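You operate a simulated robot arm through the tools that you are given. There is no shell and no other tool. Be economical: measure what you need, move in short steps, check, and stop when the job is done.

Carry out the task below with a simulated robot arm. There is one attempt and no reset: what you move stays moved.

## Task
Stack the iron plate that says "N25" from the counter before the right rack on top of the iron plate labelled "V19". Put the ink pot that says "C26" from the left part of the back counter on the counter before the right rack and the ink pot labelled "N53" on the plate of the suction box. Stack the number block that says "3" from the top of the packing bench on top of the number block marked "2". Take the foam plug from the packing mat and put it on the near half of the near table. Stack the iron ingot labelled "N65" from the top of the packing bench on top of the iron ingot marked "B63". Any order will do.

The check looks at the end state, three seconds after you hand in, the way a careful person would. Anything else that was tipped, shoved, dropped, spilled or broken makes it a failure.

## Robot
A 7-joint arm with a fingered hand on a trunk, on a base that drives. Base frame: it is fixed to the floor where the robot stands at the start and does not move with it; the origin is under the middle of the robot, x ahead of it, y to its left, z up; the surface under the hand at the start is at about z = 88.4. Readings come in cm, rad, newtons and seconds.
Its first joint turns from -2.897 to 2.897 rad. Places, roughly: counter before the right rack [60, 10, 90]; foam plug (4x4x4 cm) [-890, 20, 90]; ink pot [75, 175, 100]; iron ingot [-925, 25, 100]; iron plate [75, 0, 100]; near half of the near table [-620, -150, 100]; number block [-925, 50, 100]; plate of the suction box (13x14 cm) [-324, 272, 94]. Payload 4 kg.
The TCP is the grasp point between the finger pads, 3 cm short of the fingertips. In the tool frame z runs along the fingers and y along their closing line. Largest opening 10.4 cm; the body of the gripper starts 3.5 cm behind the TCP. The gripper is a hand of 4 fingers: y runs from the thumb to the fingers, the wrist lies at [-1.5, -11.3, -19] in the tool frame, and closing takes about 1.5 s.
Orientation is that of the tool frame in the base frame, as a unit quaternion [w, x, y, z]. With the fingers straight down and the wrist toward the robot, the tool's x, y and z point along [0, 1, 0], [1, 0, 0] and [0, 0, -1] of the base frame.

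## Interface
- The arm moves only by the tool drive_tool. Its argument "motion" is a list of rows, each a list of 7 numbers: the shift along the base's x, y, z in cm, then the turn, a rotation vector about the base's x, y, z in rad, then the finger opening in cm, from 0 to 10.4. In form: [[x, y, z, ax, ay, az, jaw], ...]. A call has 1 to 20 rows; each row is the pose to reach, as a shift and turn from the pose commanded when the call began. A row lasts 0.2 s, in which the tool goes at most 5 cm and 0.15 rad; a call with a longer step from one row to the next is refused whole, and so is a gripper value outside its range. A pose out of reach is approached as far as the arm can. The call stops where the force on the tool passes 40 N (or 10 N more than at its start, if that is more) or the arm is blocked; 0.2 s more then pass. Each finger travels about 15.3 cm/s and halts on what it meets, pressing with about 26 N; the grip force reading is that of the motor and also rises with nothing between the fingers. The clock runs only during rows and for 0.2 s after the last one: add rows that repeat a pose to give the fingers time. The reply holds the time, the measured pose of the TCP, the force on the tool along the base axes, the opening and the grip force, in the units named above and with some noise, with the torque about the TCP (base axes, N m) and any sound that the robot's microphone picked up.
- Cameras (640 x 400 px; columns grow to the right, rows downward): "scene" is now at [32.07, 18.09, 125.24]; the picture's right is [-0.11, -0.99, 0.00], its down [-0.43, 0.05, -0.90] and it looks along [0.90, -0.10, -0.43] (base axes); focal length 214 px, centre (320, 200). "wrist" rides on the gripper at [6.1, -9.2, -13] in the tool frame; the picture's right is [-0.81, 0.28, -0.52], its down [-0.53, -0.71, 0.46] and it looks along [-0.24, 0.64, 0.72] (tool axes); focal length 275 px, centre (320, 200). There is no depth. A picture from a camera that has moved, and an enlarged one, comes with that camera's place and axes in the base frame and with its lens. The place of the scene camera against the robot may be out by one fixed shift of up to 1.8 cm in any direction.
- camera(camera): a new picture of that camera. It takes no simulated time.
- roll_base(legs): drives the robot by 1 to 6 legs, each [ahead, left, turn to the left] in cm, cm and rad, along the robot's own axes; the way and the turn of a leg run together, so that a leg with both is an arc; at most 150 cm and 3.142 rad a leg. The arm and the cameras ride along, it lands a little off, and it stops where it bumps. It gives what a move gives.
- set_grasp(shape): the hand has 4 fingers and takes this shape, open, in about a second: jaw (thumb against the fingers, like two jaws); tri (thumb and two fingers); tip (a fingertip pinch); poke (one finger out to press); point (the index stretched); flat (the hand flat); cup (the hand cupped); fist (a fist). The gripper value then closes the fingers along that shape, each until it touches; the sizes above hold for jaw. It gives what a move gives, with no picture.
- aim_head(pan, tilt): turns the head with the scene camera to pan (to the left, within 2.496 rad either way) and tilt (down, from -0.506 to 1.204), counted from straight ahead of the robot. It gives what a move gives.
- zoom(camera, box): a new picture of the part [left, top, right, bottom] of that camera's present view, enlarged. It takes no simulated time.
- job_done(): hands the job in; it is judged then, once.

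Go step by step. Nothing tells you exact positions but the pictures and the camera data: compare them with the known pose of the tool, close in by small moves and look again before you grip or let go. The budget is 186 turns and 156 pictures, counting those below and the enlarged ones. Unless the task says otherwise, let go and move clear before handing in.

The tools are called after ">>>" as name(argument=value, ...) on one line, values as JSON. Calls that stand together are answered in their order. drive_tool: Moves the arm, as the interface text tells. Its arguments: {"type":"object","properties":{"motion":{"type":"array","items":{"type":"array","items":{"type":"number"}}}},"required":["motion"]} The other tools are called the same way: set_grasp (shape) gives the hand a shape; roll_base (legs) drives the base; aim_head (pan, tilt) turns the head that bears the scene camera; camera (camera) takes a picture; zoom (camera, box) takes an enlarged picture of a part of a camera's view; job_done () hands the job in.

At the start:

```text
time: 0.0
eef_pos: [72.82, 11.74, 115.79]
ee_rot: [0.0, 0.707, 0.707, 0.0]
ft_force: [0.4, 0.3, -0.1]
ft_torque: [-0.04, -0.03, 0.0]
finger_gap: 10.37
grasp_force: 0.1
shape: jaw
robot x, y, heading: [0.0, -0.21, -0.0]
head pan, tilt: [-0.108, 0.447]
```

scene: 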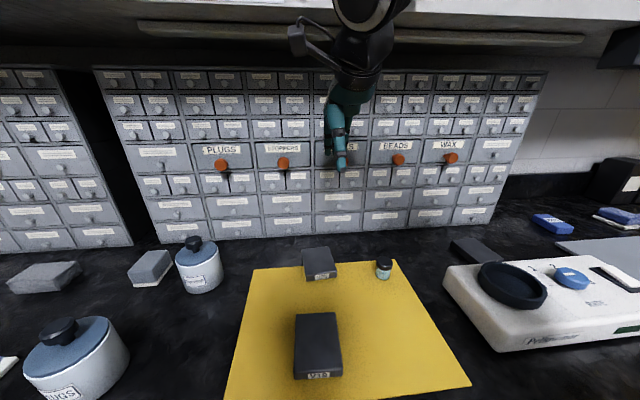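
wrist: 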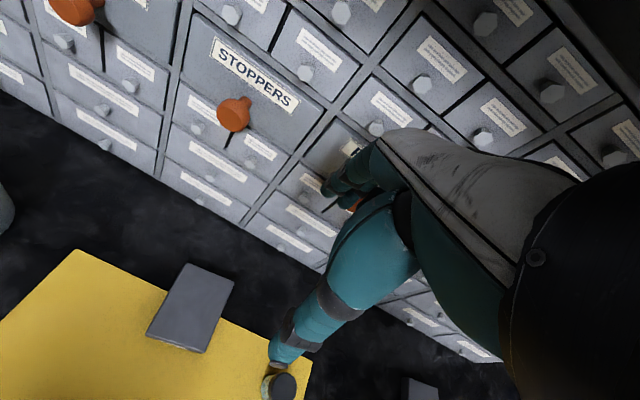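

I see a yellow mat with two dark plates and a small pot. I'll zoom in to read the labels.

>>> zoom(camera="scene", box=[260, 230, 420, 390])

>>> aim_head(pan=1.2, tilt=0.45)

>>> camera(camera="scene")

```text
2.50 times, centred on (340, 310) of scene
camera zoom: at [32.07, 18.09, 125.24], right [-0.11, -0.99, 0.0], down [-0.43, 0.05, -0.9], along [0.9, -0.1, -0.43], focal length 536 px, centre (270, -75)
```

zoom: 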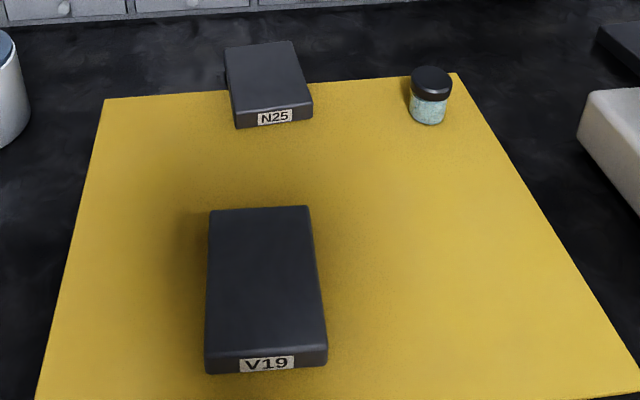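

```text
time: 1.5
eef_pos: [72.78, 11.71, 115.85]
ee_rot: [-0.001, 0.707, 0.707, 0.001]
ft_force: [0.0, 0.1, 0.1]
ft_torque: [0.01, -0.02, 0.0]
finger_gap: 10.35
grasp_force: 0.1
shape: jaw
robot x, y, heading: [0.17, -0.21, -0.003]
head pan, tilt: [1.201, 0.45]
```

```text
152 pictures are left
camera scene: at [26.26, 27.65, 125.2], right [0.93, -0.36, 0.0], down [-0.16, -0.41, -0.9], along [0.33, 0.84, -0.44], focal length 214 px, centre (320, 200)
```

scene: 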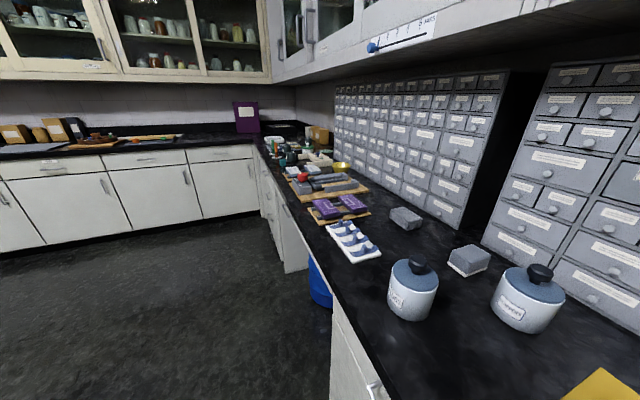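

N25 is about at (71.7, 14.1) and V19 at (53.3, 16.2), both roughly 9 x 6.7 x 2 cm. I turn the hand 90° so that it closes over the width, and look.

>>> drive_tool(motion=[[0, 0.3, 0, 0, 0, 0.143, 10.4], [0, 0.6, 0, 0, 0, 0.286, 10.4], [0, 0.9, 0, 0, 0, 0.429, 10.4], [0, 1.2, 0, 0, 0, 0.571, 10.4], [0, 1.5, 0, 0, 0, 0.714, 10.4], [0, 1.8, -1, 0, 0, 0.857, 10.4], [-0.5, 2.1, -2, 0, 0, 1.0, 10.4], [-1, 2.4, -4, 0, 0, 1.143, 10.4], [-1, 2.4, -6, 0, 0, 1.286, 10.4], [-1, 2.4, -8, 0, 0, 1.428, 10.4], [-1, 2.4, -10, 0, 0, 1.571, 10.4], [-1, 2.4, -12, 0, 0, 1.571, 10.4], [-1, 2.4, -14, 0, 0, 1.571, 10.4]])

>>> aim_head(pan=-0.1, tilt=0.7)

>>> camera(camera="scene")

>>> camera(camera="wrist")

```text
time: 4.3
eef_pos: [71.8, 14.13, 101.59]
ee_rot: [0.0, -0.001, 1.0, 0.001]
ft_force: [-0.4, -0.3, 0.5]
ft_torque: [0.04, -0.01, 0.01]
finger_gap: 10.4
grasp_force: 0.1
shape: jaw
robot x, y, heading: [0.49, -0.32, 0.001]
head pan, tilt: [1.201, 0.45]
```

```text
time: 5.7
eef_pos: [71.81, 14.12, 101.75]
ee_rot: [0.0, 0.0, 1.0, 0.0]
ft_force: [0.1, -0.3, -0.2]
ft_torque: [0.0, -0.01, 0.0]
finger_gap: 10.35
grasp_force: 0.0
shape: jaw
robot x, y, heading: [-0.04, 0.17, 0.001]
head pan, tilt: [-0.099, 0.7]
```

```text
151 pictures are left
camera scene: at [31.39, 18.25, 122.98], right [-0.1, -1.0, 0.0], down [-0.64, 0.06, -0.76], along [0.76, -0.08, -0.64], focal length 214 px, centre (320, 200)
```

scene: 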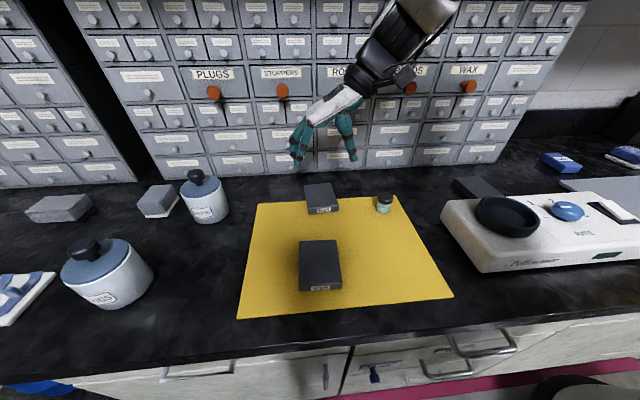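

```text
150 pictures are left
camera wrist: at [65.58, 4.94, 114.77], right [0.81, 0.28, 0.52], down [0.53, -0.71, -0.46], along [0.24, 0.64, -0.72], focal length 275 px, centre (320, 200)
```

wrist: 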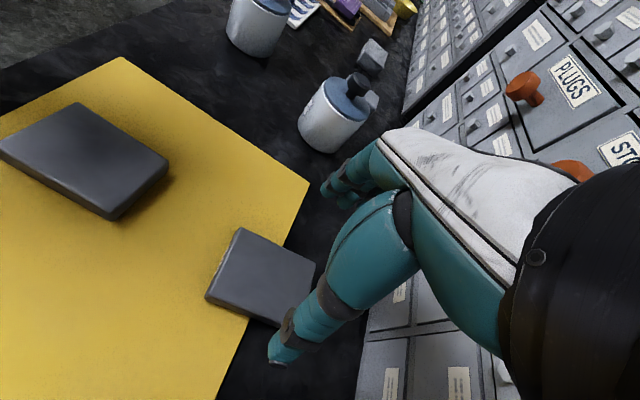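

The wrist view puts N25 at about (71.7, 14.5), turned about 0.06 rad. I go down around it.

>>> drive_tool(motion=[[-0.1, 0.4, -2, 0, 0, 0.06, 10.4], [-0.1, 0.4, -4, 0, 0, 0.06, 10.4], [-0.1, 0.4, -6, 0, 0, 0.06, 10.4], [-0.1, 0.4, -7.5, 0, 0, 0.06, 10.4], [-0.1, 0.4, -8.5, 0, 0, 0.06, 10.4], [-0.1, 0.4, -9.3, 0, 0, 0.06, 10.4], [-0.1, 0.4, -9.3, 0, 0, 0.06, 10.4]])

>>> zoom(camera="scene", box=[250, 130, 410, 230])

>>> camera(camera="wrist")

```text
time: 7.3
eef_pos: [71.61, 14.6, 92.55]
ee_rot: [0.0, -0.03, 1.0, 0.0]
ft_force: [-0.1, -0.8, 0.0]
ft_torque: [0.02, -0.03, -0.02]
finger_gap: 10.36
grasp_force: 0.0
shape: jaw
robot x, y, heading: [0.11, 0.04, -0.002]
head pan, tilt: [-0.099, 0.7]
```

```text
4.00 times, centred on (330, 180) of scene
camera zoom: at [31.39, 18.24, 122.98], right [-0.1, -1.0, 0.0], down [-0.64, 0.06, -0.76], along [0.76, -0.08, -0.64], focal length 858 px, centre (280, 280)
```

zoom: 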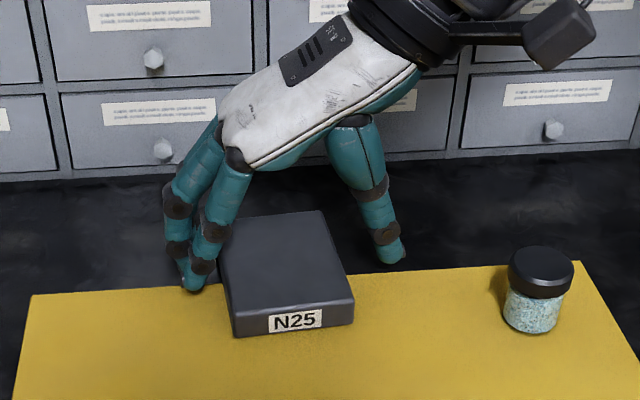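

```text
148 pictures are left
camera wrist: at [65.94, 5.01, 105.5], right [0.79, 0.32, 0.52], down [0.57, -0.68, -0.46], along [0.2, 0.66, -0.72], focal length 275 px, centre (320, 200)
```

wrist: 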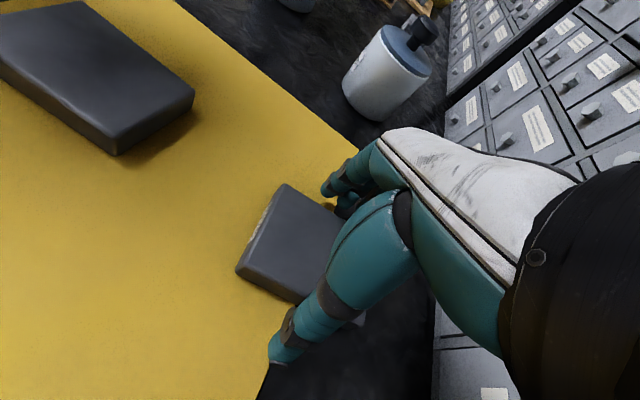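

The thumb is farther from the plate than the fingers, so I shift 0.8 cm to the left, go a bit lower and close.

>>> drive_tool(motion=[[0, 0.8, 0, 0, 0, 0, 10.4], [0, 0.8, -0.5, 0, 0, 0, 10.4], [0, 0.8, -0.5, 0, 0, 0, 8], [0, 0.8, -0.5, 0, 0, 0, 6], [0, 0.8, -0.5, 0, 0, 0, 4], [0, 0.8, -0.5, 0, 0, 0, 4], [0, 0.8, -0.5, 0, 0, 0, 4], [0, 0.8, -0.5, 0, 0, 0, 4]])

>>> zoom(camera="scene", box=[250, 130, 410, 230])

```text
time: 9.1
eef_pos: [71.64, 15.4, 92.11]
ee_rot: [0.0, -0.03, 1.0, 0.0]
ft_force: [0.4, -1.7, 0.5]
ft_torque: [-0.04, -0.01, 0.07]
finger_gap: 6.39
grasp_force: 25.5
shape: jaw
robot x, y, heading: [0.29, -0.08, 0.003]
head pan, tilt: [-0.099, 0.7]
```

```text
4.00 times, centred on (330, 180) of scene
camera zoom: at [31.4, 18.24, 122.98], right [-0.1, -1.0, 0.0], down [-0.64, 0.06, -0.76], along [0.76, -0.08, -0.64], focal length 858 px, centre (280, 280)
```

zoom: 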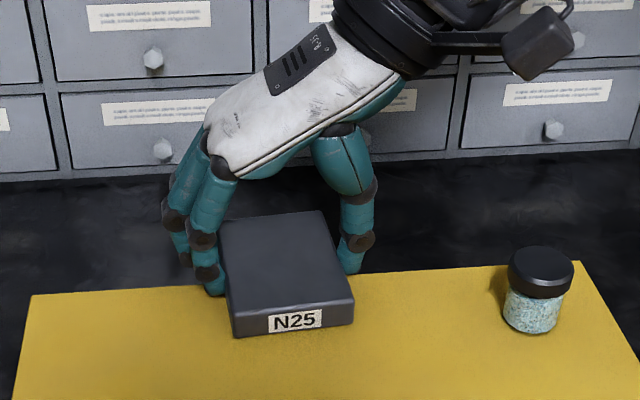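

N25 is gripped (gap 6.4). I lift it and move over V19: shift (-18.4, +2.2), turn -0.09.

>>> drive_tool(motion=[[0, 0, 2, 0, 0, 0, 4], [0, 0, 5, 0, 0, 0, 4], [0, 0, 8, 0, 0, 0, 4], [-4, 0.5, 8, 0, 0, -0.03, 4], [-8, 1, 8, 0, 0, -0.06, 4], [-12, 1.5, 8, 0, 0, -0.09, 4], [-16, 2, 8, 0, 0, -0.09, 4], [-18.4, 2.2, 8, 0, 0, -0.09, 4], [-18.4, 2.2, 6, 0, 0, -0.09, 4], [-18.4, 2.2, 5, 0, 0, -0.09, 4], [-18.4, 2.2, 5, 0, 0, -0.09, 4]])

>>> zoom(camera="scene", box=[230, 180, 430, 305])

>>> camera(camera="wrist")

```text
time: 11.5
eef_pos: [53.19, 17.69, 96.95]
ee_rot: [0.0, 0.015, 1.0, 0.0]
ft_force: [0.1, 0.1, -8.7]
ft_torque: [-0.01, 0.03, 0.0]
finger_gap: 6.41
grasp_force: 26.2
shape: jaw
robot x, y, heading: [0.06, -0.11, 0.0]
head pan, tilt: [-0.099, 0.7]
```

```text
3.20 times, centred on (330, 242) of scene
camera zoom: at [31.4, 18.25, 122.98], right [-0.1, -1.0, 0.0], down [-0.64, 0.06, -0.76], along [0.76, -0.08, -0.64], focal length 686 px, centre (288, 64)
```

zoom: 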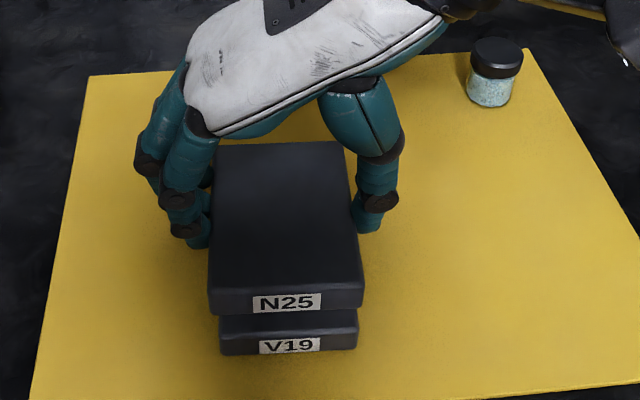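

```text
145 pictures are left
camera wrist: at [46.66, 8.55, 109.98], right [0.82, 0.25, 0.52], down [0.51, -0.73, -0.46], along [0.26, 0.64, -0.72], focal length 275 px, centre (320, 200)
```

wrist: 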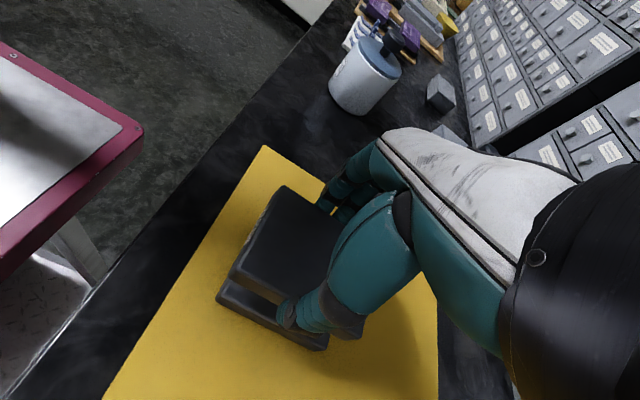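

Aligned within about half a centimetre; I nudge +0.4 in x and lower onto V19.

>>> drive_tool(motion=[[0.4, -0.1, -1, 0, 0, 0, 4], [0.4, -0.1, -1.8, 0, 0, 0, 4], [0.4, -0.1, -2.3, 0, 0, 0, 4], [0.4, -0.1, -2.6, 0, 0, 0, 4], [0.4, -0.1, -2.8, 0, 0, 0, 4], [0.4, -0.1, -2.8, 0, 0, 0, 4]])

>>> zoom(camera="scene", box=[230, 180, 430, 305])

```text
time: 12.9
eef_pos: [53.59, 17.42, 94.18]
ee_rot: [0.0, 0.015, 1.0, 0.001]
ft_force: [-0.4, -0.8, -8.8]
ft_torque: [0.03, 0.02, 0.01]
finger_gap: 6.38
grasp_force: 26.2
shape: jaw
robot x, y, heading: [-0.05, -0.33, -0.001]
head pan, tilt: [-0.099, 0.7]
```

```text
3.20 times, centred on (330, 242) of scene
camera zoom: at [31.4, 18.25, 122.98], right [-0.1, -1.0, 0.0], down [-0.64, 0.06, -0.76], along [0.76, -0.08, -0.64], focal length 686 px, centre (288, 64)
```

zoom: 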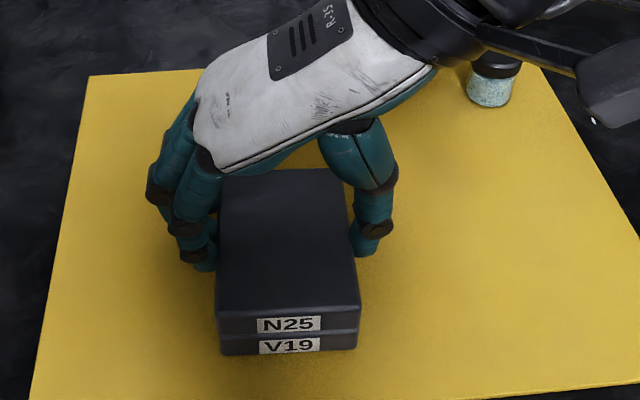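

Nearly touching; aligned. I lower a few millimetres more until the weight is taken up.

>>> drive_tool(motion=[[0, 0, -0.15, 0, 0, 0, 4], [0, 0, -0.3, 0, 0, 0, 4], [0, 0, -0.4, 0, 0, 0, 4]])

```text
time: 13.7
eef_pos: [53.7, 17.44, 93.95]
ee_rot: [0.0, 0.015, 1.0, 0.001]
ft_force: [-0.4, -1.7, 15.5]
ft_torque: [-0.12, -0.01, 0.01]
finger_gap: 6.37
grasp_force: 26.0
shape: jaw
robot x, y, heading: [-0.2, 0.01, 0.004]
head pan, tilt: [-0.099, 0.7]
```

Contact made (the force turned upward). I open and lift clear.

>>> drive_tool(motion=[[0, 0, 0.15, 0, 0, 0, 6.5], [0, 0, 0.15, 0, 0, 0, 8], [0, 0, 0.15, 0, 0, 0, 10.4], [0, 0, 0.15, 0, 0, 0, 10.4], [0, 0, 0.15, 0, 0, 0, 10.4], [0, 0, 3, 0, 0, 0, 10.4], [0, 0, 7, 0, 0, 0, 10.4], [0, 0, 11, 0, 0, 0, 10.4], [0, 0, 15, 0, 0, 0, 10.4], [0, 0, 19, 0, 0, 0, 10.4]])

>>> zoom(camera="scene", box=[230, 130, 470, 310])

>>> zoom(camera="scene", box=[360, 180, 410, 220])

>>> aim_head(pan=0.9, tilt=0.45)

>>> zoom(camera="scene", box=[100, 100, 340, 250])

```text
time: 15.9
eef_pos: [53.6, 17.24, 112.75]
ee_rot: [0.0, 0.015, 1.0, 0.001]
ft_force: [0.6, -0.3, 0.1]
ft_torque: [-0.01, 0.02, -0.03]
finger_gap: 10.42
grasp_force: 0.0
shape: jaw
robot x, y, heading: [0.13, 0.48, -0.002]
head pan, tilt: [-0.099, 0.7]
```

```text
2.22 times, centred on (350, 220) of scene
camera zoom: at [31.4, 18.25, 122.98], right [-0.1, -1.0, 0.0], down [-0.64, 0.06, -0.76], along [0.76, -0.08, -0.64], focal length 477 px, centre (253, 156)
```

zoom: 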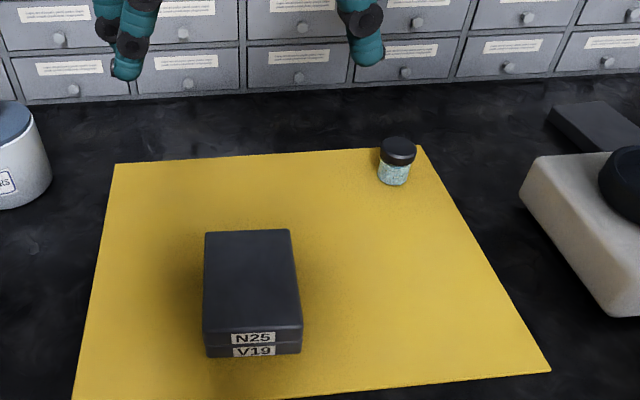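

```text
10.00 times, centred on (385, 200) of scene
camera zoom: at [31.4, 18.25, 122.98], right [-0.1, -1.0, 0.0], down [-0.64, 0.06, -0.76], along [0.76, -0.08, -0.64], focal length 2145 px, centre (-330, 200)
```

zoom: 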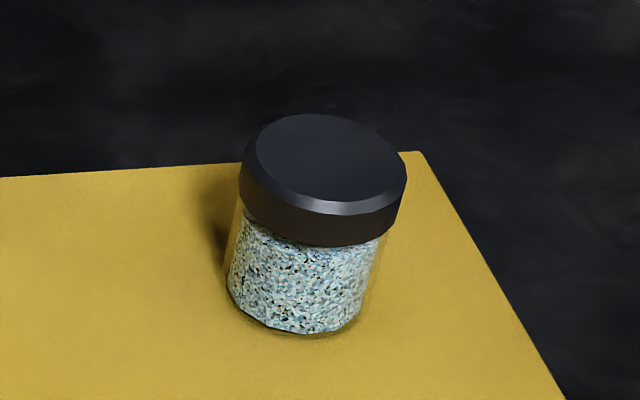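

```text
time: 17.2
eef_pos: [53.7, 17.37, 112.6]
ee_rot: [0.0, 0.014, 1.0, 0.0]
ft_force: [0.2, 0.0, -0.1]
ft_torque: [0.0, -0.01, -0.01]
finger_gap: 10.4
grasp_force: 0.0
shape: jaw
robot x, y, heading: [0.13, -0.09, -0.001]
head pan, tilt: [0.901, 0.45]
```

```text
2.67 times, centred on (220, 175) of scene
camera zoom: at [28.64, 26.29, 125.2], right [0.78, -0.62, 0.0], down [-0.27, -0.34, -0.9], along [0.56, 0.71, -0.44], focal length 572 px, centre (587, 267)
```

zoom: 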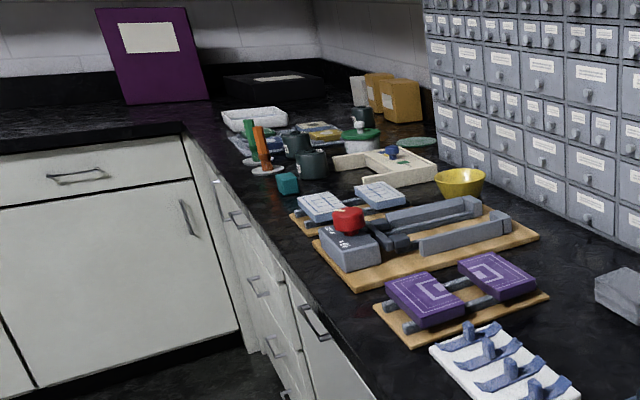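

The stack is good. Next are the ink pots, at about y=175 on the left. I check the floor and what's beside me before driving.

>>> aim_head(pan=1.2, tilt=1.1)

>>> camera(camera="scene")

>>> aim_head(pan=2.2, tilt=0.5)

>>> camera(camera="scene")

```text
time: 18.2
eef_pos: [53.58, 17.32, 112.7]
ee_rot: [0.0, 0.015, 1.0, 0.001]
ft_force: [0.2, -0.3, -1.1]
ft_torque: [0.01, 0.02, 0.0]
finger_gap: 10.35
grasp_force: 0.0
shape: jaw
robot x, y, heading: [-0.39, 0.19, -0.001]
head pan, tilt: [1.201, 1.1]
```

```text
140 pictures are left
camera scene: at [25.22, 24.98, 119.99], right [0.93, -0.36, 0.0], down [-0.32, -0.83, -0.45], along [0.16, 0.42, -0.89], focal length 214 px, centre (320, 200)
```

scene: 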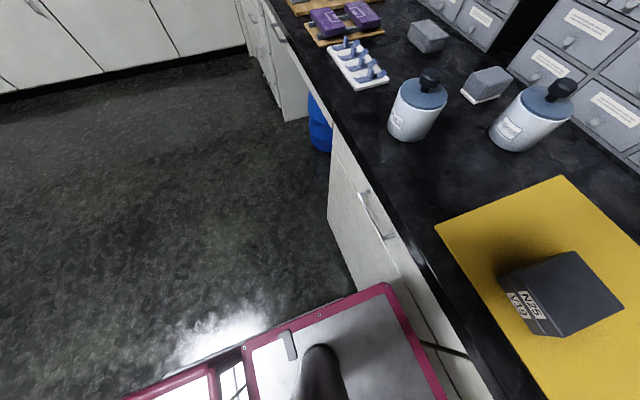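

```text
time: 19.5
eef_pos: [53.65, 17.33, 112.68]
ee_rot: [0.0, 0.015, 1.0, 0.0]
ft_force: [-0.4, 0.1, 0.5]
ft_torque: [0.02, 0.02, -0.01]
finger_gap: 10.39
grasp_force: 0.0
shape: jaw
robot x, y, heading: [-0.17, -0.29, 0.003]
head pan, tilt: [2.201, 0.499]
```

```text
139 pictures are left
camera scene: at [17.58, 26.44, 124.75], right [0.81, 0.59, 0.0], down [0.28, -0.39, -0.88], along [-0.52, 0.71, -0.48], focal length 214 px, centre (320, 200)
```

scene: 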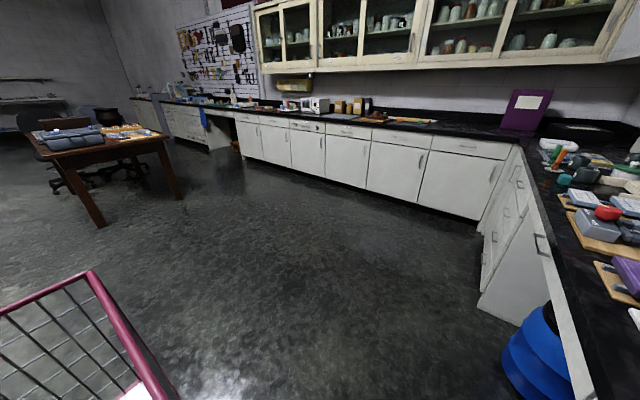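

The floor to the left is clear. I raise the arm a little and drive back 10, then left 130.

>>> drive_tool(motion=[[-3, 0, 3, 0, 0, 0, 10.4], [-6, 0, 6, 0, 0, 0, 10.4], [-8, 0, 8, 0, 0, 0, 10.4]])

>>> roll_base(legs=[[-10, 0, 0], [0, 130, 0]])

>>> aim_head(pan=0.5, tilt=0.55)

>>> camera(camera="scene")

```text
time: 20.3
eef_pos: [45.59, 17.31, 120.8]
ee_rot: [-0.001, 0.016, 1.0, 0.0]
ft_force: [0.6, 0.1, 0.0]
ft_torque: [0.0, 0.01, 0.01]
finger_gap: 10.37
grasp_force: 0.0
shape: jaw
robot x, y, heading: [0.01, 0.3, -0.005]
head pan, tilt: [2.201, 0.499]
```

```text
time: 27.6
eef_pos: [37.02, 146.55, 120.85]
ee_rot: [0.0, 0.021, 1.0, 0.0]
ft_force: [-0.6, 0.5, -0.9]
ft_torque: [0.02, -0.01, 0.03]
finger_gap: 10.37
grasp_force: 0.1
shape: jaw
robot x, y, heading: [-8.96, 129.66, -0.018]
head pan, tilt: [2.201, 0.499]
```

```text
time: 29.3
eef_pos: [37.06, 146.46, 120.83]
ee_rot: [0.0, 0.022, 1.0, -0.001]
ft_force: [0.2, -0.1, -0.4]
ft_torque: [0.01, 0.03, -0.02]
finger_gap: 10.41
grasp_force: 0.1
shape: jaw
robot x, y, heading: [-9.04, 129.98, -0.016]
head pan, tilt: [0.499, 0.55]
```

```text
138 pictures are left
camera scene: at [22.25, 152.69, 124.3], right [0.47, -0.88, 0.0], down [-0.46, -0.24, -0.85], along [0.75, 0.4, -0.52], focal length 214 px, centre (320, 200)
```

scene: 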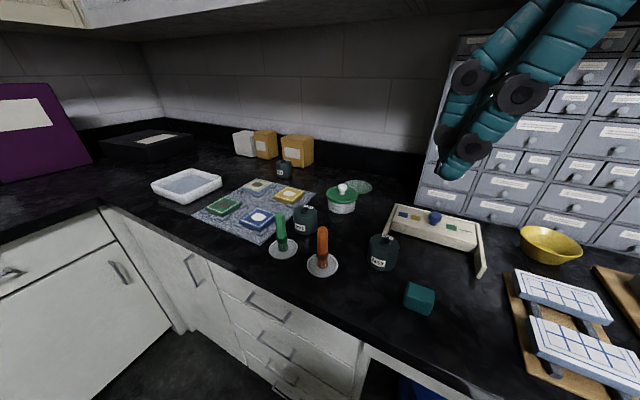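

>>> zoom(camera="scene", box=[270, 195, 430, 295])

>>> zoom(camera="scene", box=[250, 140, 330, 200])

```text
4.00 times, centred on (350, 245) of scene
camera zoom: at [22.25, 152.69, 124.3], right [0.47, -0.88, 0.0], down [-0.46, -0.24, -0.85], along [0.75, 0.4, -0.52], focal length 858 px, centre (200, 20)
```

zoom: 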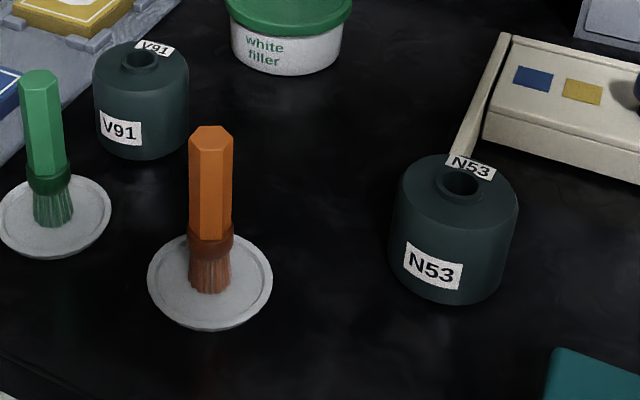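

```text
6.67 times, centred on (290, 170) of scene
camera zoom: at [22.25, 152.69, 124.3], right [0.47, -0.88, 0.0], down [-0.46, -0.24, -0.85], along [0.75, 0.4, -0.52], focal length 1430 px, centre (520, 400)
```

zoom: 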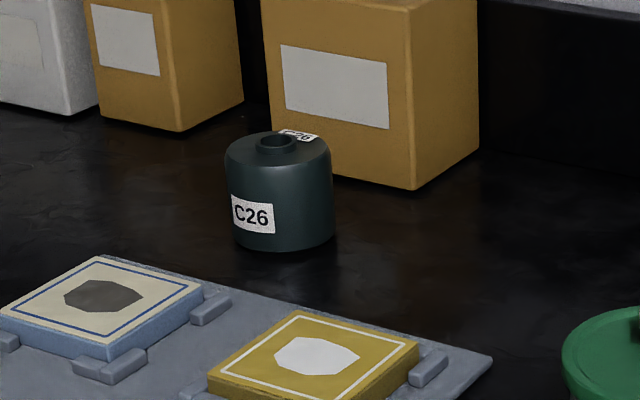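

C26 stands far back at about (84, 201) and N53 at (56.5, 155). I drive left and forward to reach C26 from closer.

>>> roll_base(legs=[[0, 56, 0.016], [8, 0, 0]])

>>> aim_head(pan=0.15, tilt=0.5)

>>> camera(camera="scene")

>>> camera(camera="wrist")

```text
time: 33.2
eef_pos: [45.18, 202.95, 120.87]
ee_rot: [0.0, 0.014, 1.0, 0.0]
ft_force: [0.0, 0.1, 0.0]
ft_torque: [0.02, 0.01, 0.02]
finger_gap: 10.38
grasp_force: 0.0
shape: jaw
robot x, y, heading: [-0.59, 185.49, 0.0]
head pan, tilt: [0.499, 0.55]
```

```text
time: 34.0
eef_pos: [45.29, 203.15, 120.68]
ee_rot: [0.001, 0.014, 1.0, 0.001]
ft_force: [-0.4, 0.3, -0.6]
ft_torque: [0.03, 0.02, -0.02]
finger_gap: 10.39
grasp_force: 0.1
shape: jaw
robot x, y, heading: [-0.97, 185.49, 0.005]
head pan, tilt: [0.15, 0.499]
```

```text
135 pictures are left
camera scene: at [31.47, 206.16, 124.75], right [0.15, -0.99, 0.0], down [-0.47, -0.07, -0.88], along [0.87, 0.13, -0.48], focal length 214 px, centre (320, 200)
```

scene: 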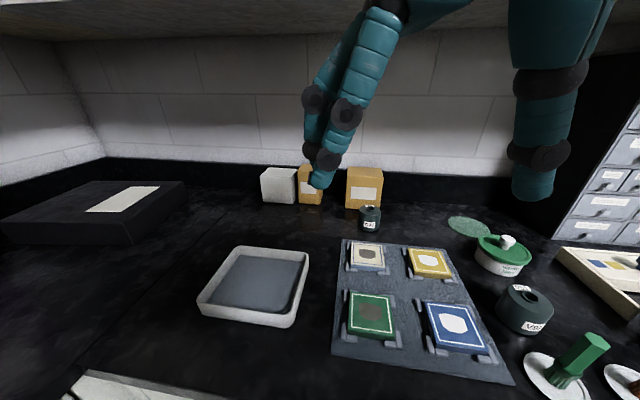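

```text
134 pictures are left
camera wrist: at [38.77, 194.04, 133.81], right [0.82, 0.25, 0.52], down [0.51, -0.73, -0.46], along [0.26, 0.64, -0.72], focal length 275 px, centre (320, 200)
```

wrist: 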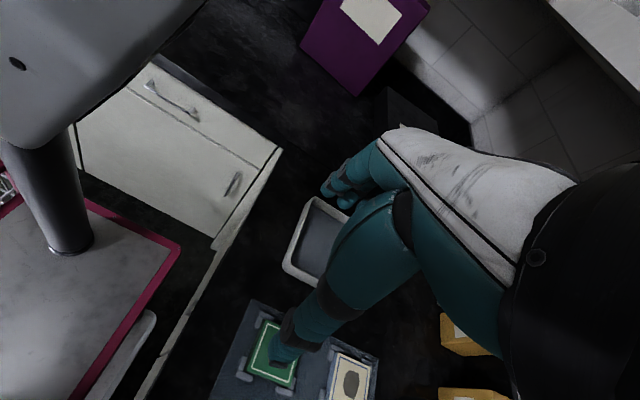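

C26 lies near (82.5, 200). I turn the hand back to the forward orientation and approach low (keeping under the cabinet).

>>> drive_tool(motion=[[1, 0, -1, 0, 0, -0.143, 10.4], [2, 0, -2, 0, 0, -0.286, 10.4], [4, 0, -3, 0, 0, -0.429, 10.4], [6, -0.5, -4, 0, 0, -0.571, 10.4], [8, -0.5, -6, 0, 0, -0.714, 10.4], [10, -1, -7, 0, 0, -0.857, 10.4], [12, -1, -9, 0, 0, -1.0, 10.4], [14, -1.5, -11, 0, 0, -1.143, 10.4], [17, -2, -13, 0, 0, -1.286, 10.4], [20, -2.5, -15, 0, 0, -1.428, 10.4], [23, -2.5, -16, 0, 0, -1.543, 10.4], [25, -2.5, -17, 0, 0, -1.543, 10.4], [25, -2.5, -17, 0, 0, -1.543, 10.4]])

>>> camera(camera="scene")

>>> camera(camera="wrist")

```text
time: 36.8
eef_pos: [70.13, 200.57, 103.89]
ee_rot: [0.0, 0.707, 0.708, 0.0]
ft_force: [-0.2, -0.5, -0.8]
ft_torque: [-0.01, 0.0, 0.04]
finger_gap: 10.39
grasp_force: 0.0
shape: jaw
robot x, y, heading: [-0.88, 185.53, 0.001]
head pan, tilt: [0.15, 0.499]
```

```text
133 pictures are left
camera scene: at [31.47, 206.15, 124.75], right [0.15, -0.99, 0.0], down [-0.47, -0.07, -0.88], along [0.87, 0.13, -0.48], focal length 214 px, centre (320, 200)
```

scene: 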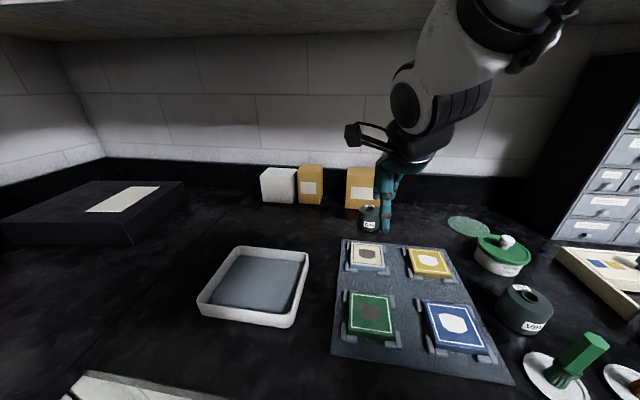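

```text
132 pictures are left
camera wrist: at [60.88, 206.68, 116.96], right [0.28, -0.81, 0.52], down [-0.71, -0.53, -0.46], along [0.64, -0.24, -0.72], focal length 275 px, centre (320, 200)
```

wrist: 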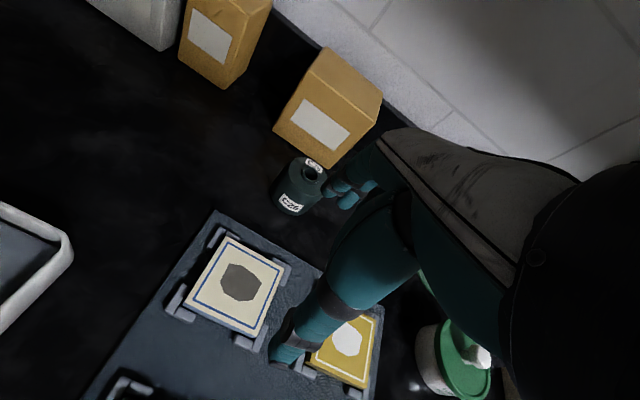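

The wrist view puts C26 at about (83.4, 201). I move over it and check before descending.

>>> drive_tool(motion=[[4, 0.1, 0, 0, 0, 0, 10.4], [8, 0.2, 0, 0, 0, 0, 10.4], [12, 0.3, -0.5, 0, 0, 0, 10.4], [13.2, 0.3, -1.5, 0, 0, 0, 10.4], [13.2, 0.3, -3, 0, 0, 0, 10.4], [13.2, 0.3, -3, 0, 0, 0, 10.4]])

>>> zoom(camera="scene", box=[310, 160, 430, 240])

>>> camera(camera="wrist")

```text
time: 38.2
eef_pos: [83.49, 201.1, 100.61]
ee_rot: [0.0, 0.707, 0.707, 0.0]
ft_force: [-0.5, -1.2, -0.2]
ft_torque: [0.0, -0.01, -0.02]
finger_gap: 10.39
grasp_force: 0.0
shape: jaw
robot x, y, heading: [-0.29, 185.79, 0.0]
head pan, tilt: [0.15, 0.499]
```

```text
5.00 times, centred on (370, 200) of scene
camera zoom: at [31.47, 206.15, 124.75], right [0.15, -0.99, 0.0], down [-0.47, -0.07, -0.88], along [0.87, 0.13, -0.48], focal length 1072 px, centre (70, 200)
```

zoom: 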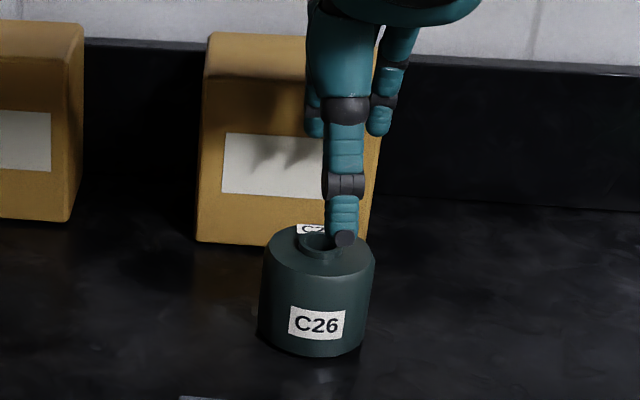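

```text
130 pictures are left
camera wrist: at [74.17, 207.18, 113.68], right [0.28, -0.81, 0.52], down [-0.71, -0.53, -0.46], along [0.64, -0.24, -0.72], focal length 275 px, centre (320, 200)
```

wrist: 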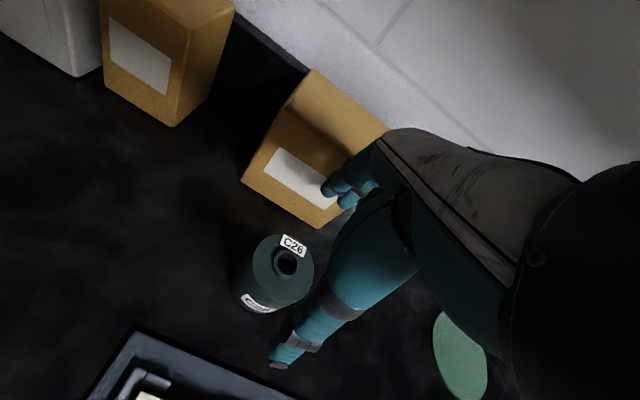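

C26's neck is at (83.7, 201.5). I shift +0.5 in y, descend around the pot and look.

>>> drive_tool(motion=[[0.2, 0.5, -1, 0, 0, 0, 10.4], [0.2, 0.5, -3, 0, 0, 0, 10.4], [0.2, 0.5, -5, 0, 0, 0, 10.4], [0.2, 0.5, -6.5, 0, 0, 0, 10.4], [0.2, 0.5, -7.4, 0, 0, 0, 10.4], [0.2, 0.5, -7.4, 0, 0, 0, 10.4]])

>>> zoom(camera="scene", box=[310, 160, 430, 240])

>>> camera(camera="wrist")

```text
time: 39.6
eef_pos: [83.58, 201.37, 93.26]
ee_rot: [0.0, 0.707, 0.708, 0.0]
ft_force: [0.2, -0.3, 0.2]
ft_torque: [-0.01, 0.01, -0.02]
finger_gap: 10.38
grasp_force: 0.0
shape: jaw
robot x, y, heading: [-0.62, 185.94, 0.003]
head pan, tilt: [0.15, 0.499]
```

```text
5.00 times, centred on (370, 200) of scene
camera zoom: at [31.47, 206.16, 124.75], right [0.15, -0.99, 0.0], down [-0.47, -0.07, -0.88], along [0.87, 0.13, -0.48], focal length 1072 px, centre (70, 200)
```

zoom: 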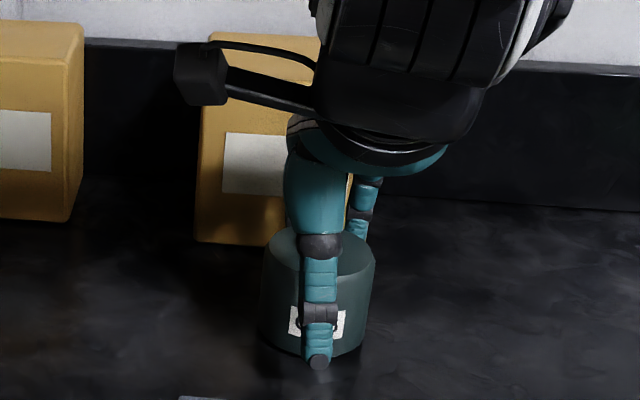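

```text
128 pictures are left
camera wrist: at [74.39, 207.53, 106.38], right [0.28, -0.81, 0.52], down [-0.71, -0.53, -0.46], along [0.64, -0.24, -0.72], focal length 275 px, centre (320, 200)
```

wrist: 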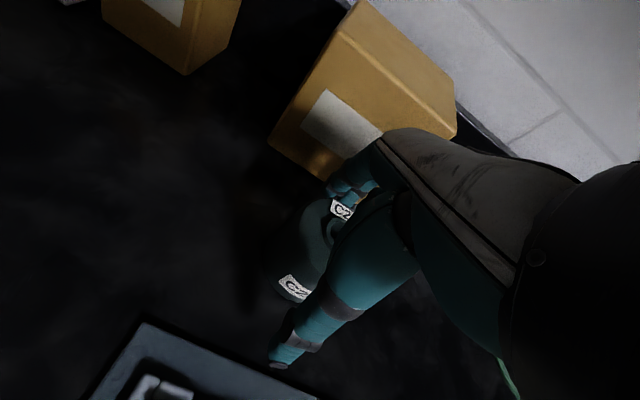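

Centred well. I close slowly on the pot.

>>> drive_tool(motion=[[0, 0, 0, 0, 0, 0, 9], [0, 0, 0, 0, 0, 0, 8], [0, 0, 0, 0, 0, 0, 7], [0, 0, 0, 0, 0, 0, 6], [0, 0, 0, 0, 0, 0, 4], [0, 0, 0, 0, 0, 0, 4], [0, 0, 0, 0, 0, 0, 4]])

>>> zoom(camera="scene", box=[310, 160, 430, 240])

```text
time: 41.2
eef_pos: [83.63, 201.39, 93.39]
ee_rot: [0.0, 0.707, 0.707, 0.0]
ft_force: [0.3, -0.1, -0.1]
ft_torque: [-0.01, 0.03, 0.01]
finger_gap: 5.19
grasp_force: 26.3
shape: jaw
robot x, y, heading: [-0.35, 185.85, 0.003]
head pan, tilt: [0.15, 0.499]
```

```text
5.00 times, centred on (370, 200) of scene
camera zoom: at [31.47, 206.16, 124.75], right [0.15, -0.99, 0.0], down [-0.47, -0.07, -0.88], along [0.87, 0.13, -0.48], focal length 1072 px, centre (70, 200)
```

zoom: 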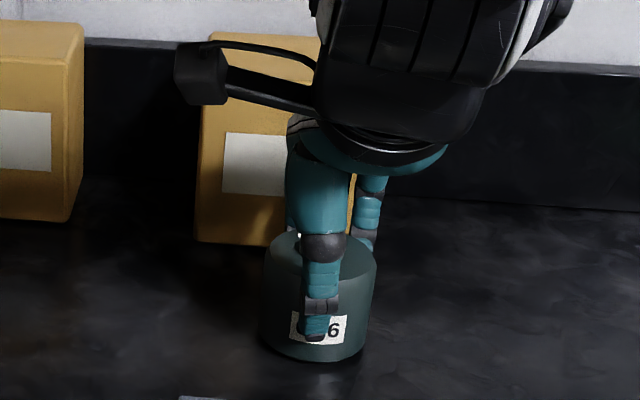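

Gripped with gap 5.2. I lift, check, and retract.

>>> drive_tool(motion=[[0, 0, 1, 0, 0, 0, 4], [0, 0, 3, 0, 0, 0, 4], [0, 0, 6, 0, 0, 0, 4], [0, 0, 10, 0, 0, 0, 4], [-4, 0, 11, 0, 0, 0, 4], [-8, 0, 11, 0, 0, 0, 4], [-12, 0, 11, 0, 0, 0, 4], [-16, 0, 12, 0, 0, 0, 4], [-20, 0, 14, 0, 0, 0, 4], [-24, 0, 17, 0, 0, 0, 4], [-28, 0, 20, 0, 0, 0, 4], [-32, 0, 23, 0, 0, 0, 4], [-35, 0, 25, 0, 0, 0, 4], [-35, 0, 25, 0, 0, 0, 4]])

>>> camera(camera="scene")

```text
time: 44.2
eef_pos: [48.67, 201.4, 118.35]
ee_rot: [0.0, 0.708, 0.707, 0.0]
ft_force: [0.2, 0.5, -1.2]
ft_torque: [0.0, 0.0, 0.03]
finger_gap: 5.19
grasp_force: 26.5
shape: jaw
robot x, y, heading: [-0.95, 185.6, -0.002]
head pan, tilt: [0.15, 0.499]
```

```text
126 pictures are left
camera scene: at [31.47, 206.15, 124.75], right [0.15, -0.99, 0.0], down [-0.47, -0.07, -0.88], along [0.87, 0.13, -0.48], focal length 214 px, centre (320, 200)
```

scene: 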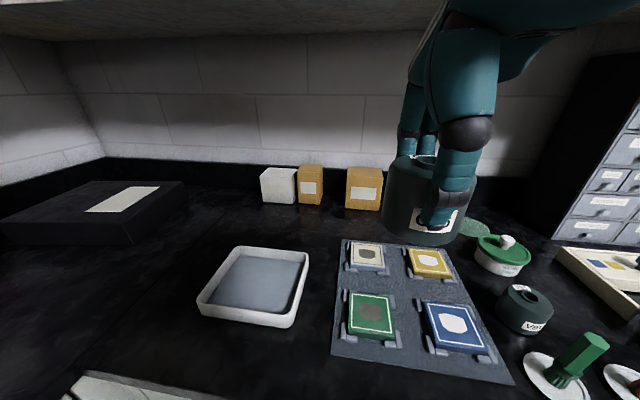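

C26 is held upright. I drive back to the right rack.

>>> roll_base(legs=[[-8, 0, 0], [0, -110, 0], [0, -76, 0], [8, 0, 0]])

>>> aim_head(pan=-0.1, tilt=0.6)

>>> camera(camera="scene")

```text
time: 54.9
eef_pos: [49.32, 16.55, 118.31]
ee_rot: [0.0, 0.706, 0.708, 0.0]
ft_force: [-0.2, -0.2, -0.4]
ft_torque: [-0.02, 0.02, -0.02]
finger_gap: 5.19
grasp_force: 25.7
shape: jaw
robot x, y, heading: [0.16, 0.17, 0.008]
head pan, tilt: [0.15, 0.499]
```

```text
time: 55.6
eef_pos: [49.35, 16.59, 118.34]
ee_rot: [0.001, 0.706, 0.708, 0.0]
ft_force: [-0.9, 0.5, -2.1]
ft_torque: [-0.03, 0.02, -0.03]
finger_gap: 5.2
grasp_force: 25.7
shape: jaw
robot x, y, heading: [0.27, 0.63, 0.004]
head pan, tilt: [-0.099, 0.6]
```

```text
125 pictures are left
camera scene: at [31.85, 19.03, 123.85], right [-0.09, -1.0, 0.0], down [-0.56, 0.05, -0.83], along [0.82, -0.08, -0.56], focal length 214 px, centre (320, 200)
```

scene: 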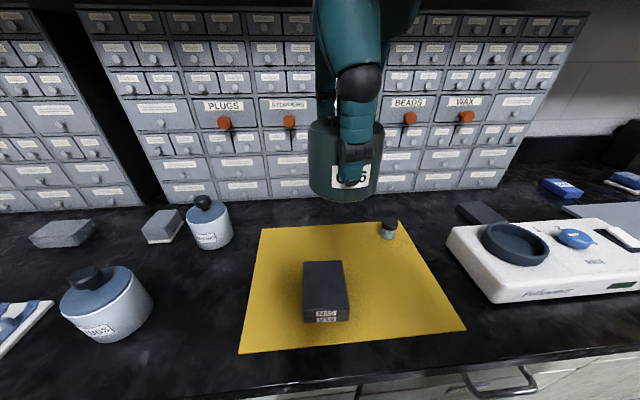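

I place C26 on the free area behind the plate stack, about (68, 11).

>>> drive_tool(motion=[[4, -1, -2, 0, 0, 0, 4], [8, -2, -4, 0, 0, 0, 4], [12, -3, -6, 0, 0, 0, 4], [16, -4, -9, 0, 0, 0, 4], [18.7, -5.5, -13, 0, 0, 0, 4], [18.7, -5.5, -17, 0, 0, 0, 4], [18.7, -5.5, -20, 0, 0, 0, 4], [18.7, -5.5, -22.5, 0, 0, 0, 4], [18.7, -5.5, -24, 0, 0, 0, 4], [18.7, -5.5, -24, 0, 0, 0, 4]])

>>> zoom(camera="scene", box=[240, 150, 440, 330])

```text
refused: row 4 steps farther than a row can; nothing moved
```

```text
2.22 times, centred on (340, 240) of scene
camera zoom: at [31.85, 19.03, 123.85], right [-0.09, -1.0, 0.0], down [-0.56, 0.05, -0.83], along [0.82, -0.08, -0.56], focal length 477 px, centre (276, 111)
```

zoom: 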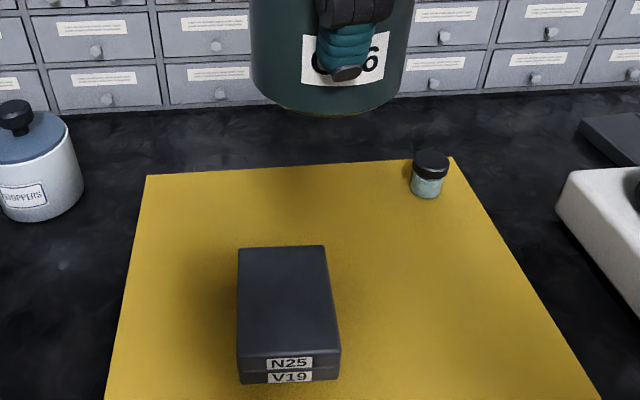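

>>> drive_tool(motion=[[4, -1, -1, 0, 0, 0, 4], [8, -2, -3, 0, 0, 0, 4], [12, -3, -5, 0, 0, 0, 4], [16, -4, -7, 0, 0, 0, 4], [18.7, -5.5, -10, 0, 0, 0, 4], [18.7, -5.5, -14, 0, 0, 0, 4], [18.7, -5.5, -18, 0, 0, 0, 4], [18.7, -5.5, -21, 0, 0, 0, 4], [18.7, -5.5, -23, 0, 0, 0, 4], [18.7, -5.5, -24, 0, 0, 0, 4], [18.7, -5.5, -24, 0, 0, 0, 4]])

>>> zoom(camera="scene", box=[240, 150, 440, 330])

```text
time: 58.0
eef_pos: [67.99, 11.09, 94.24]
ee_rot: [-0.001, 0.705, 0.709, -0.001]
ft_force: [0.5, 0.5, -0.4]
ft_torque: [-0.02, -0.03, 0.04]
finger_gap: 5.17
grasp_force: 26.2
shape: jaw
robot x, y, heading: [0.48, 0.59, 0.002]
head pan, tilt: [-0.099, 0.6]
```

```text
2.22 times, centred on (340, 240) of scene
camera zoom: at [31.86, 19.02, 123.84], right [-0.09, -1.0, 0.0], down [-0.56, 0.05, -0.82], along [0.82, -0.08, -0.57], focal length 477 px, centre (276, 111)
```

zoom: 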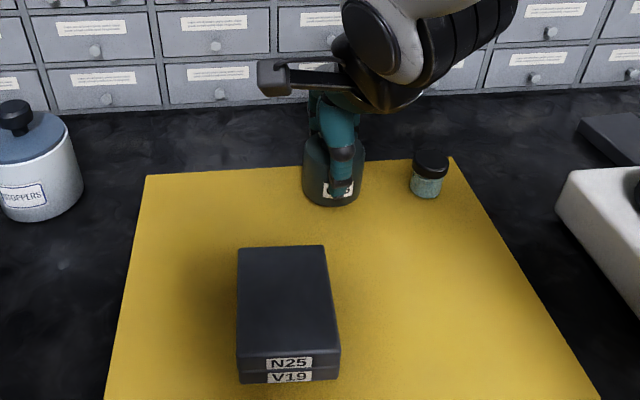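

I lower gently to contact.

>>> drive_tool(motion=[[0, 0, -0.3, 0, 0, 0, 4], [0, 0, -0.5, 0, 0, 0, 4], [0, 0, -0.6, 0, 0, 0, 4], [0, 0, -0.7, 0, 0, 0, 4], [0, 0, -0.7, 0, 0, 0, 4]])

```text
time: 59.2
eef_pos: [68.13, 11.17, 93.7]
ee_rot: [0.0, 0.706, 0.708, 0.0]
ft_force: [-2.6, -0.4, 9.9]
ft_torque: [0.01, 0.06, -0.03]
finger_gap: 5.17
grasp_force: 26.4
shape: jaw
robot x, y, heading: [0.19, 0.69, 0.006]
head pan, tilt: [-0.099, 0.6]
```

Contact. I open and rise straight up.

>>> drive_tool(motion=[[0, 0, 0.1, 0, 0, 0, 5.5], [0, 0, 0.1, 0, 0, 0, 7], [0, 0, 0.1, 0, 0, 0, 10.4], [0, 0, 0.1, 0, 0, 0, 10.4], [0, 0, 0.1, 0, 0, 0, 10.4], [0, 0, 3, 0, 0, 0, 10.4], [0, 0, 7, 0, 0, 0, 10.4], [0, 0, 11, 0, 0, 0, 10.4], [-4, 0, 13, 0, 0, 0, 10.4], [-8, 0, 15, 0, 0, 0, 10.4], [-12, 0, 17, 0, 0, 0, 10.4], [-16, 0, 20, 0, 0, 0, 10.4], [-20, 0, 23, 0, 0, 0, 10.4], [-22, 0, 25, 0, 0, 0, 10.4]])

>>> zoom(camera="scene", box=[240, 150, 440, 330])

>>> roll_base(legs=[[-8, 0, 0], [0, 145, 0], [8, 0, 0]])

>>> aim_head(pan=0.1, tilt=0.65)

>>> camera(camera="scene")

>>> camera(camera="wrist")

```text
time: 62.2
eef_pos: [46.04, 11.24, 118.67]
ee_rot: [0.0, 0.706, 0.708, 0.001]
ft_force: [-0.3, 0.0, 0.2]
ft_torque: [-0.01, 0.01, -0.01]
finger_gap: 10.4
grasp_force: 0.2
shape: jaw
robot x, y, heading: [0.33, 0.55, 0.006]
head pan, tilt: [-0.099, 0.6]
```

```text
2.22 times, centred on (340, 240) of scene
camera zoom: at [31.87, 19.02, 123.84], right [-0.09, -1.0, 0.0], down [-0.56, 0.05, -0.82], along [0.82, -0.08, -0.57], focal length 477 px, centre (276, 111)
```

zoom: 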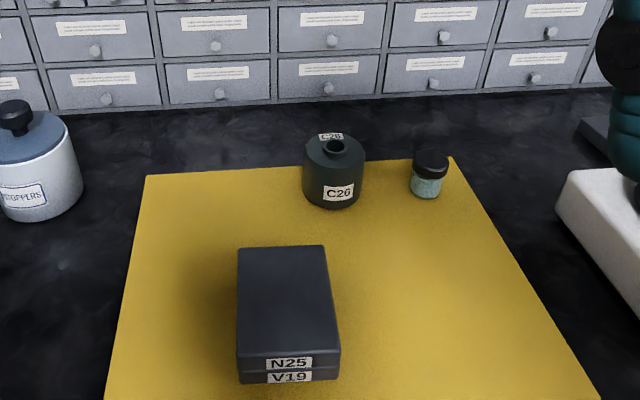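

```text
time: 70.7
eef_pos: [43.06, 156.22, 118.5]
ee_rot: [0.0, 0.696, 0.718, 0.0]
ft_force: [-0.4, 0.1, 0.1]
ft_torque: [-0.01, -0.03, -0.01]
finger_gap: 10.38
grasp_force: 0.0
shape: jaw
robot x, y, heading: [-2.45, 144.1, 0.033]
head pan, tilt: [-0.099, 0.6]
```

```text
time: 71.4
eef_pos: [43.11, 156.01, 118.47]
ee_rot: [0.0, 0.696, 0.718, 0.0]
ft_force: [-0.2, 0.3, -0.4]
ft_torque: [-0.01, 0.01, 0.01]
finger_gap: 10.37
grasp_force: 0.1
shape: jaw
robot x, y, heading: [-2.08, 144.41, 0.031]
head pan, tilt: [0.099, 0.649]
```

```text
121 pictures are left
camera scene: at [28.5, 165.24, 123.42], right [0.13, -0.99, 0.0], down [-0.6, -0.08, -0.8], along [0.79, 0.1, -0.6], focal length 214 px, centre (320, 200)
```

scene: 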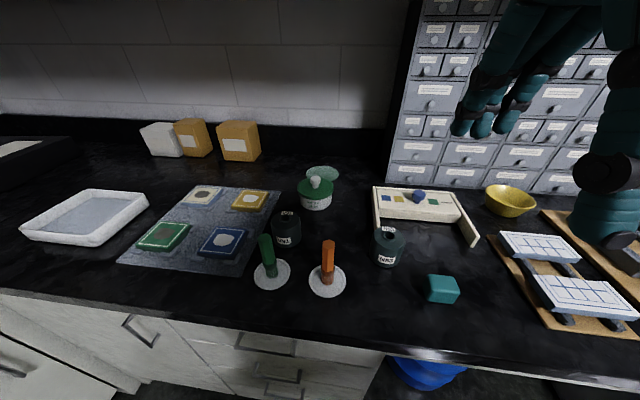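

```text
120 pictures are left
camera wrist: at [33.72, 161.9, 131.62], right [0.3, -0.8, 0.52], down [-0.7, -0.55, -0.46], along [0.65, -0.22, -0.72], focal length 275 px, centre (320, 200)
```

wrist: 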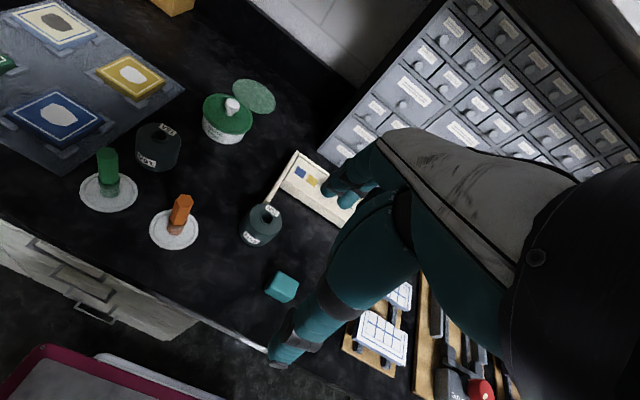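

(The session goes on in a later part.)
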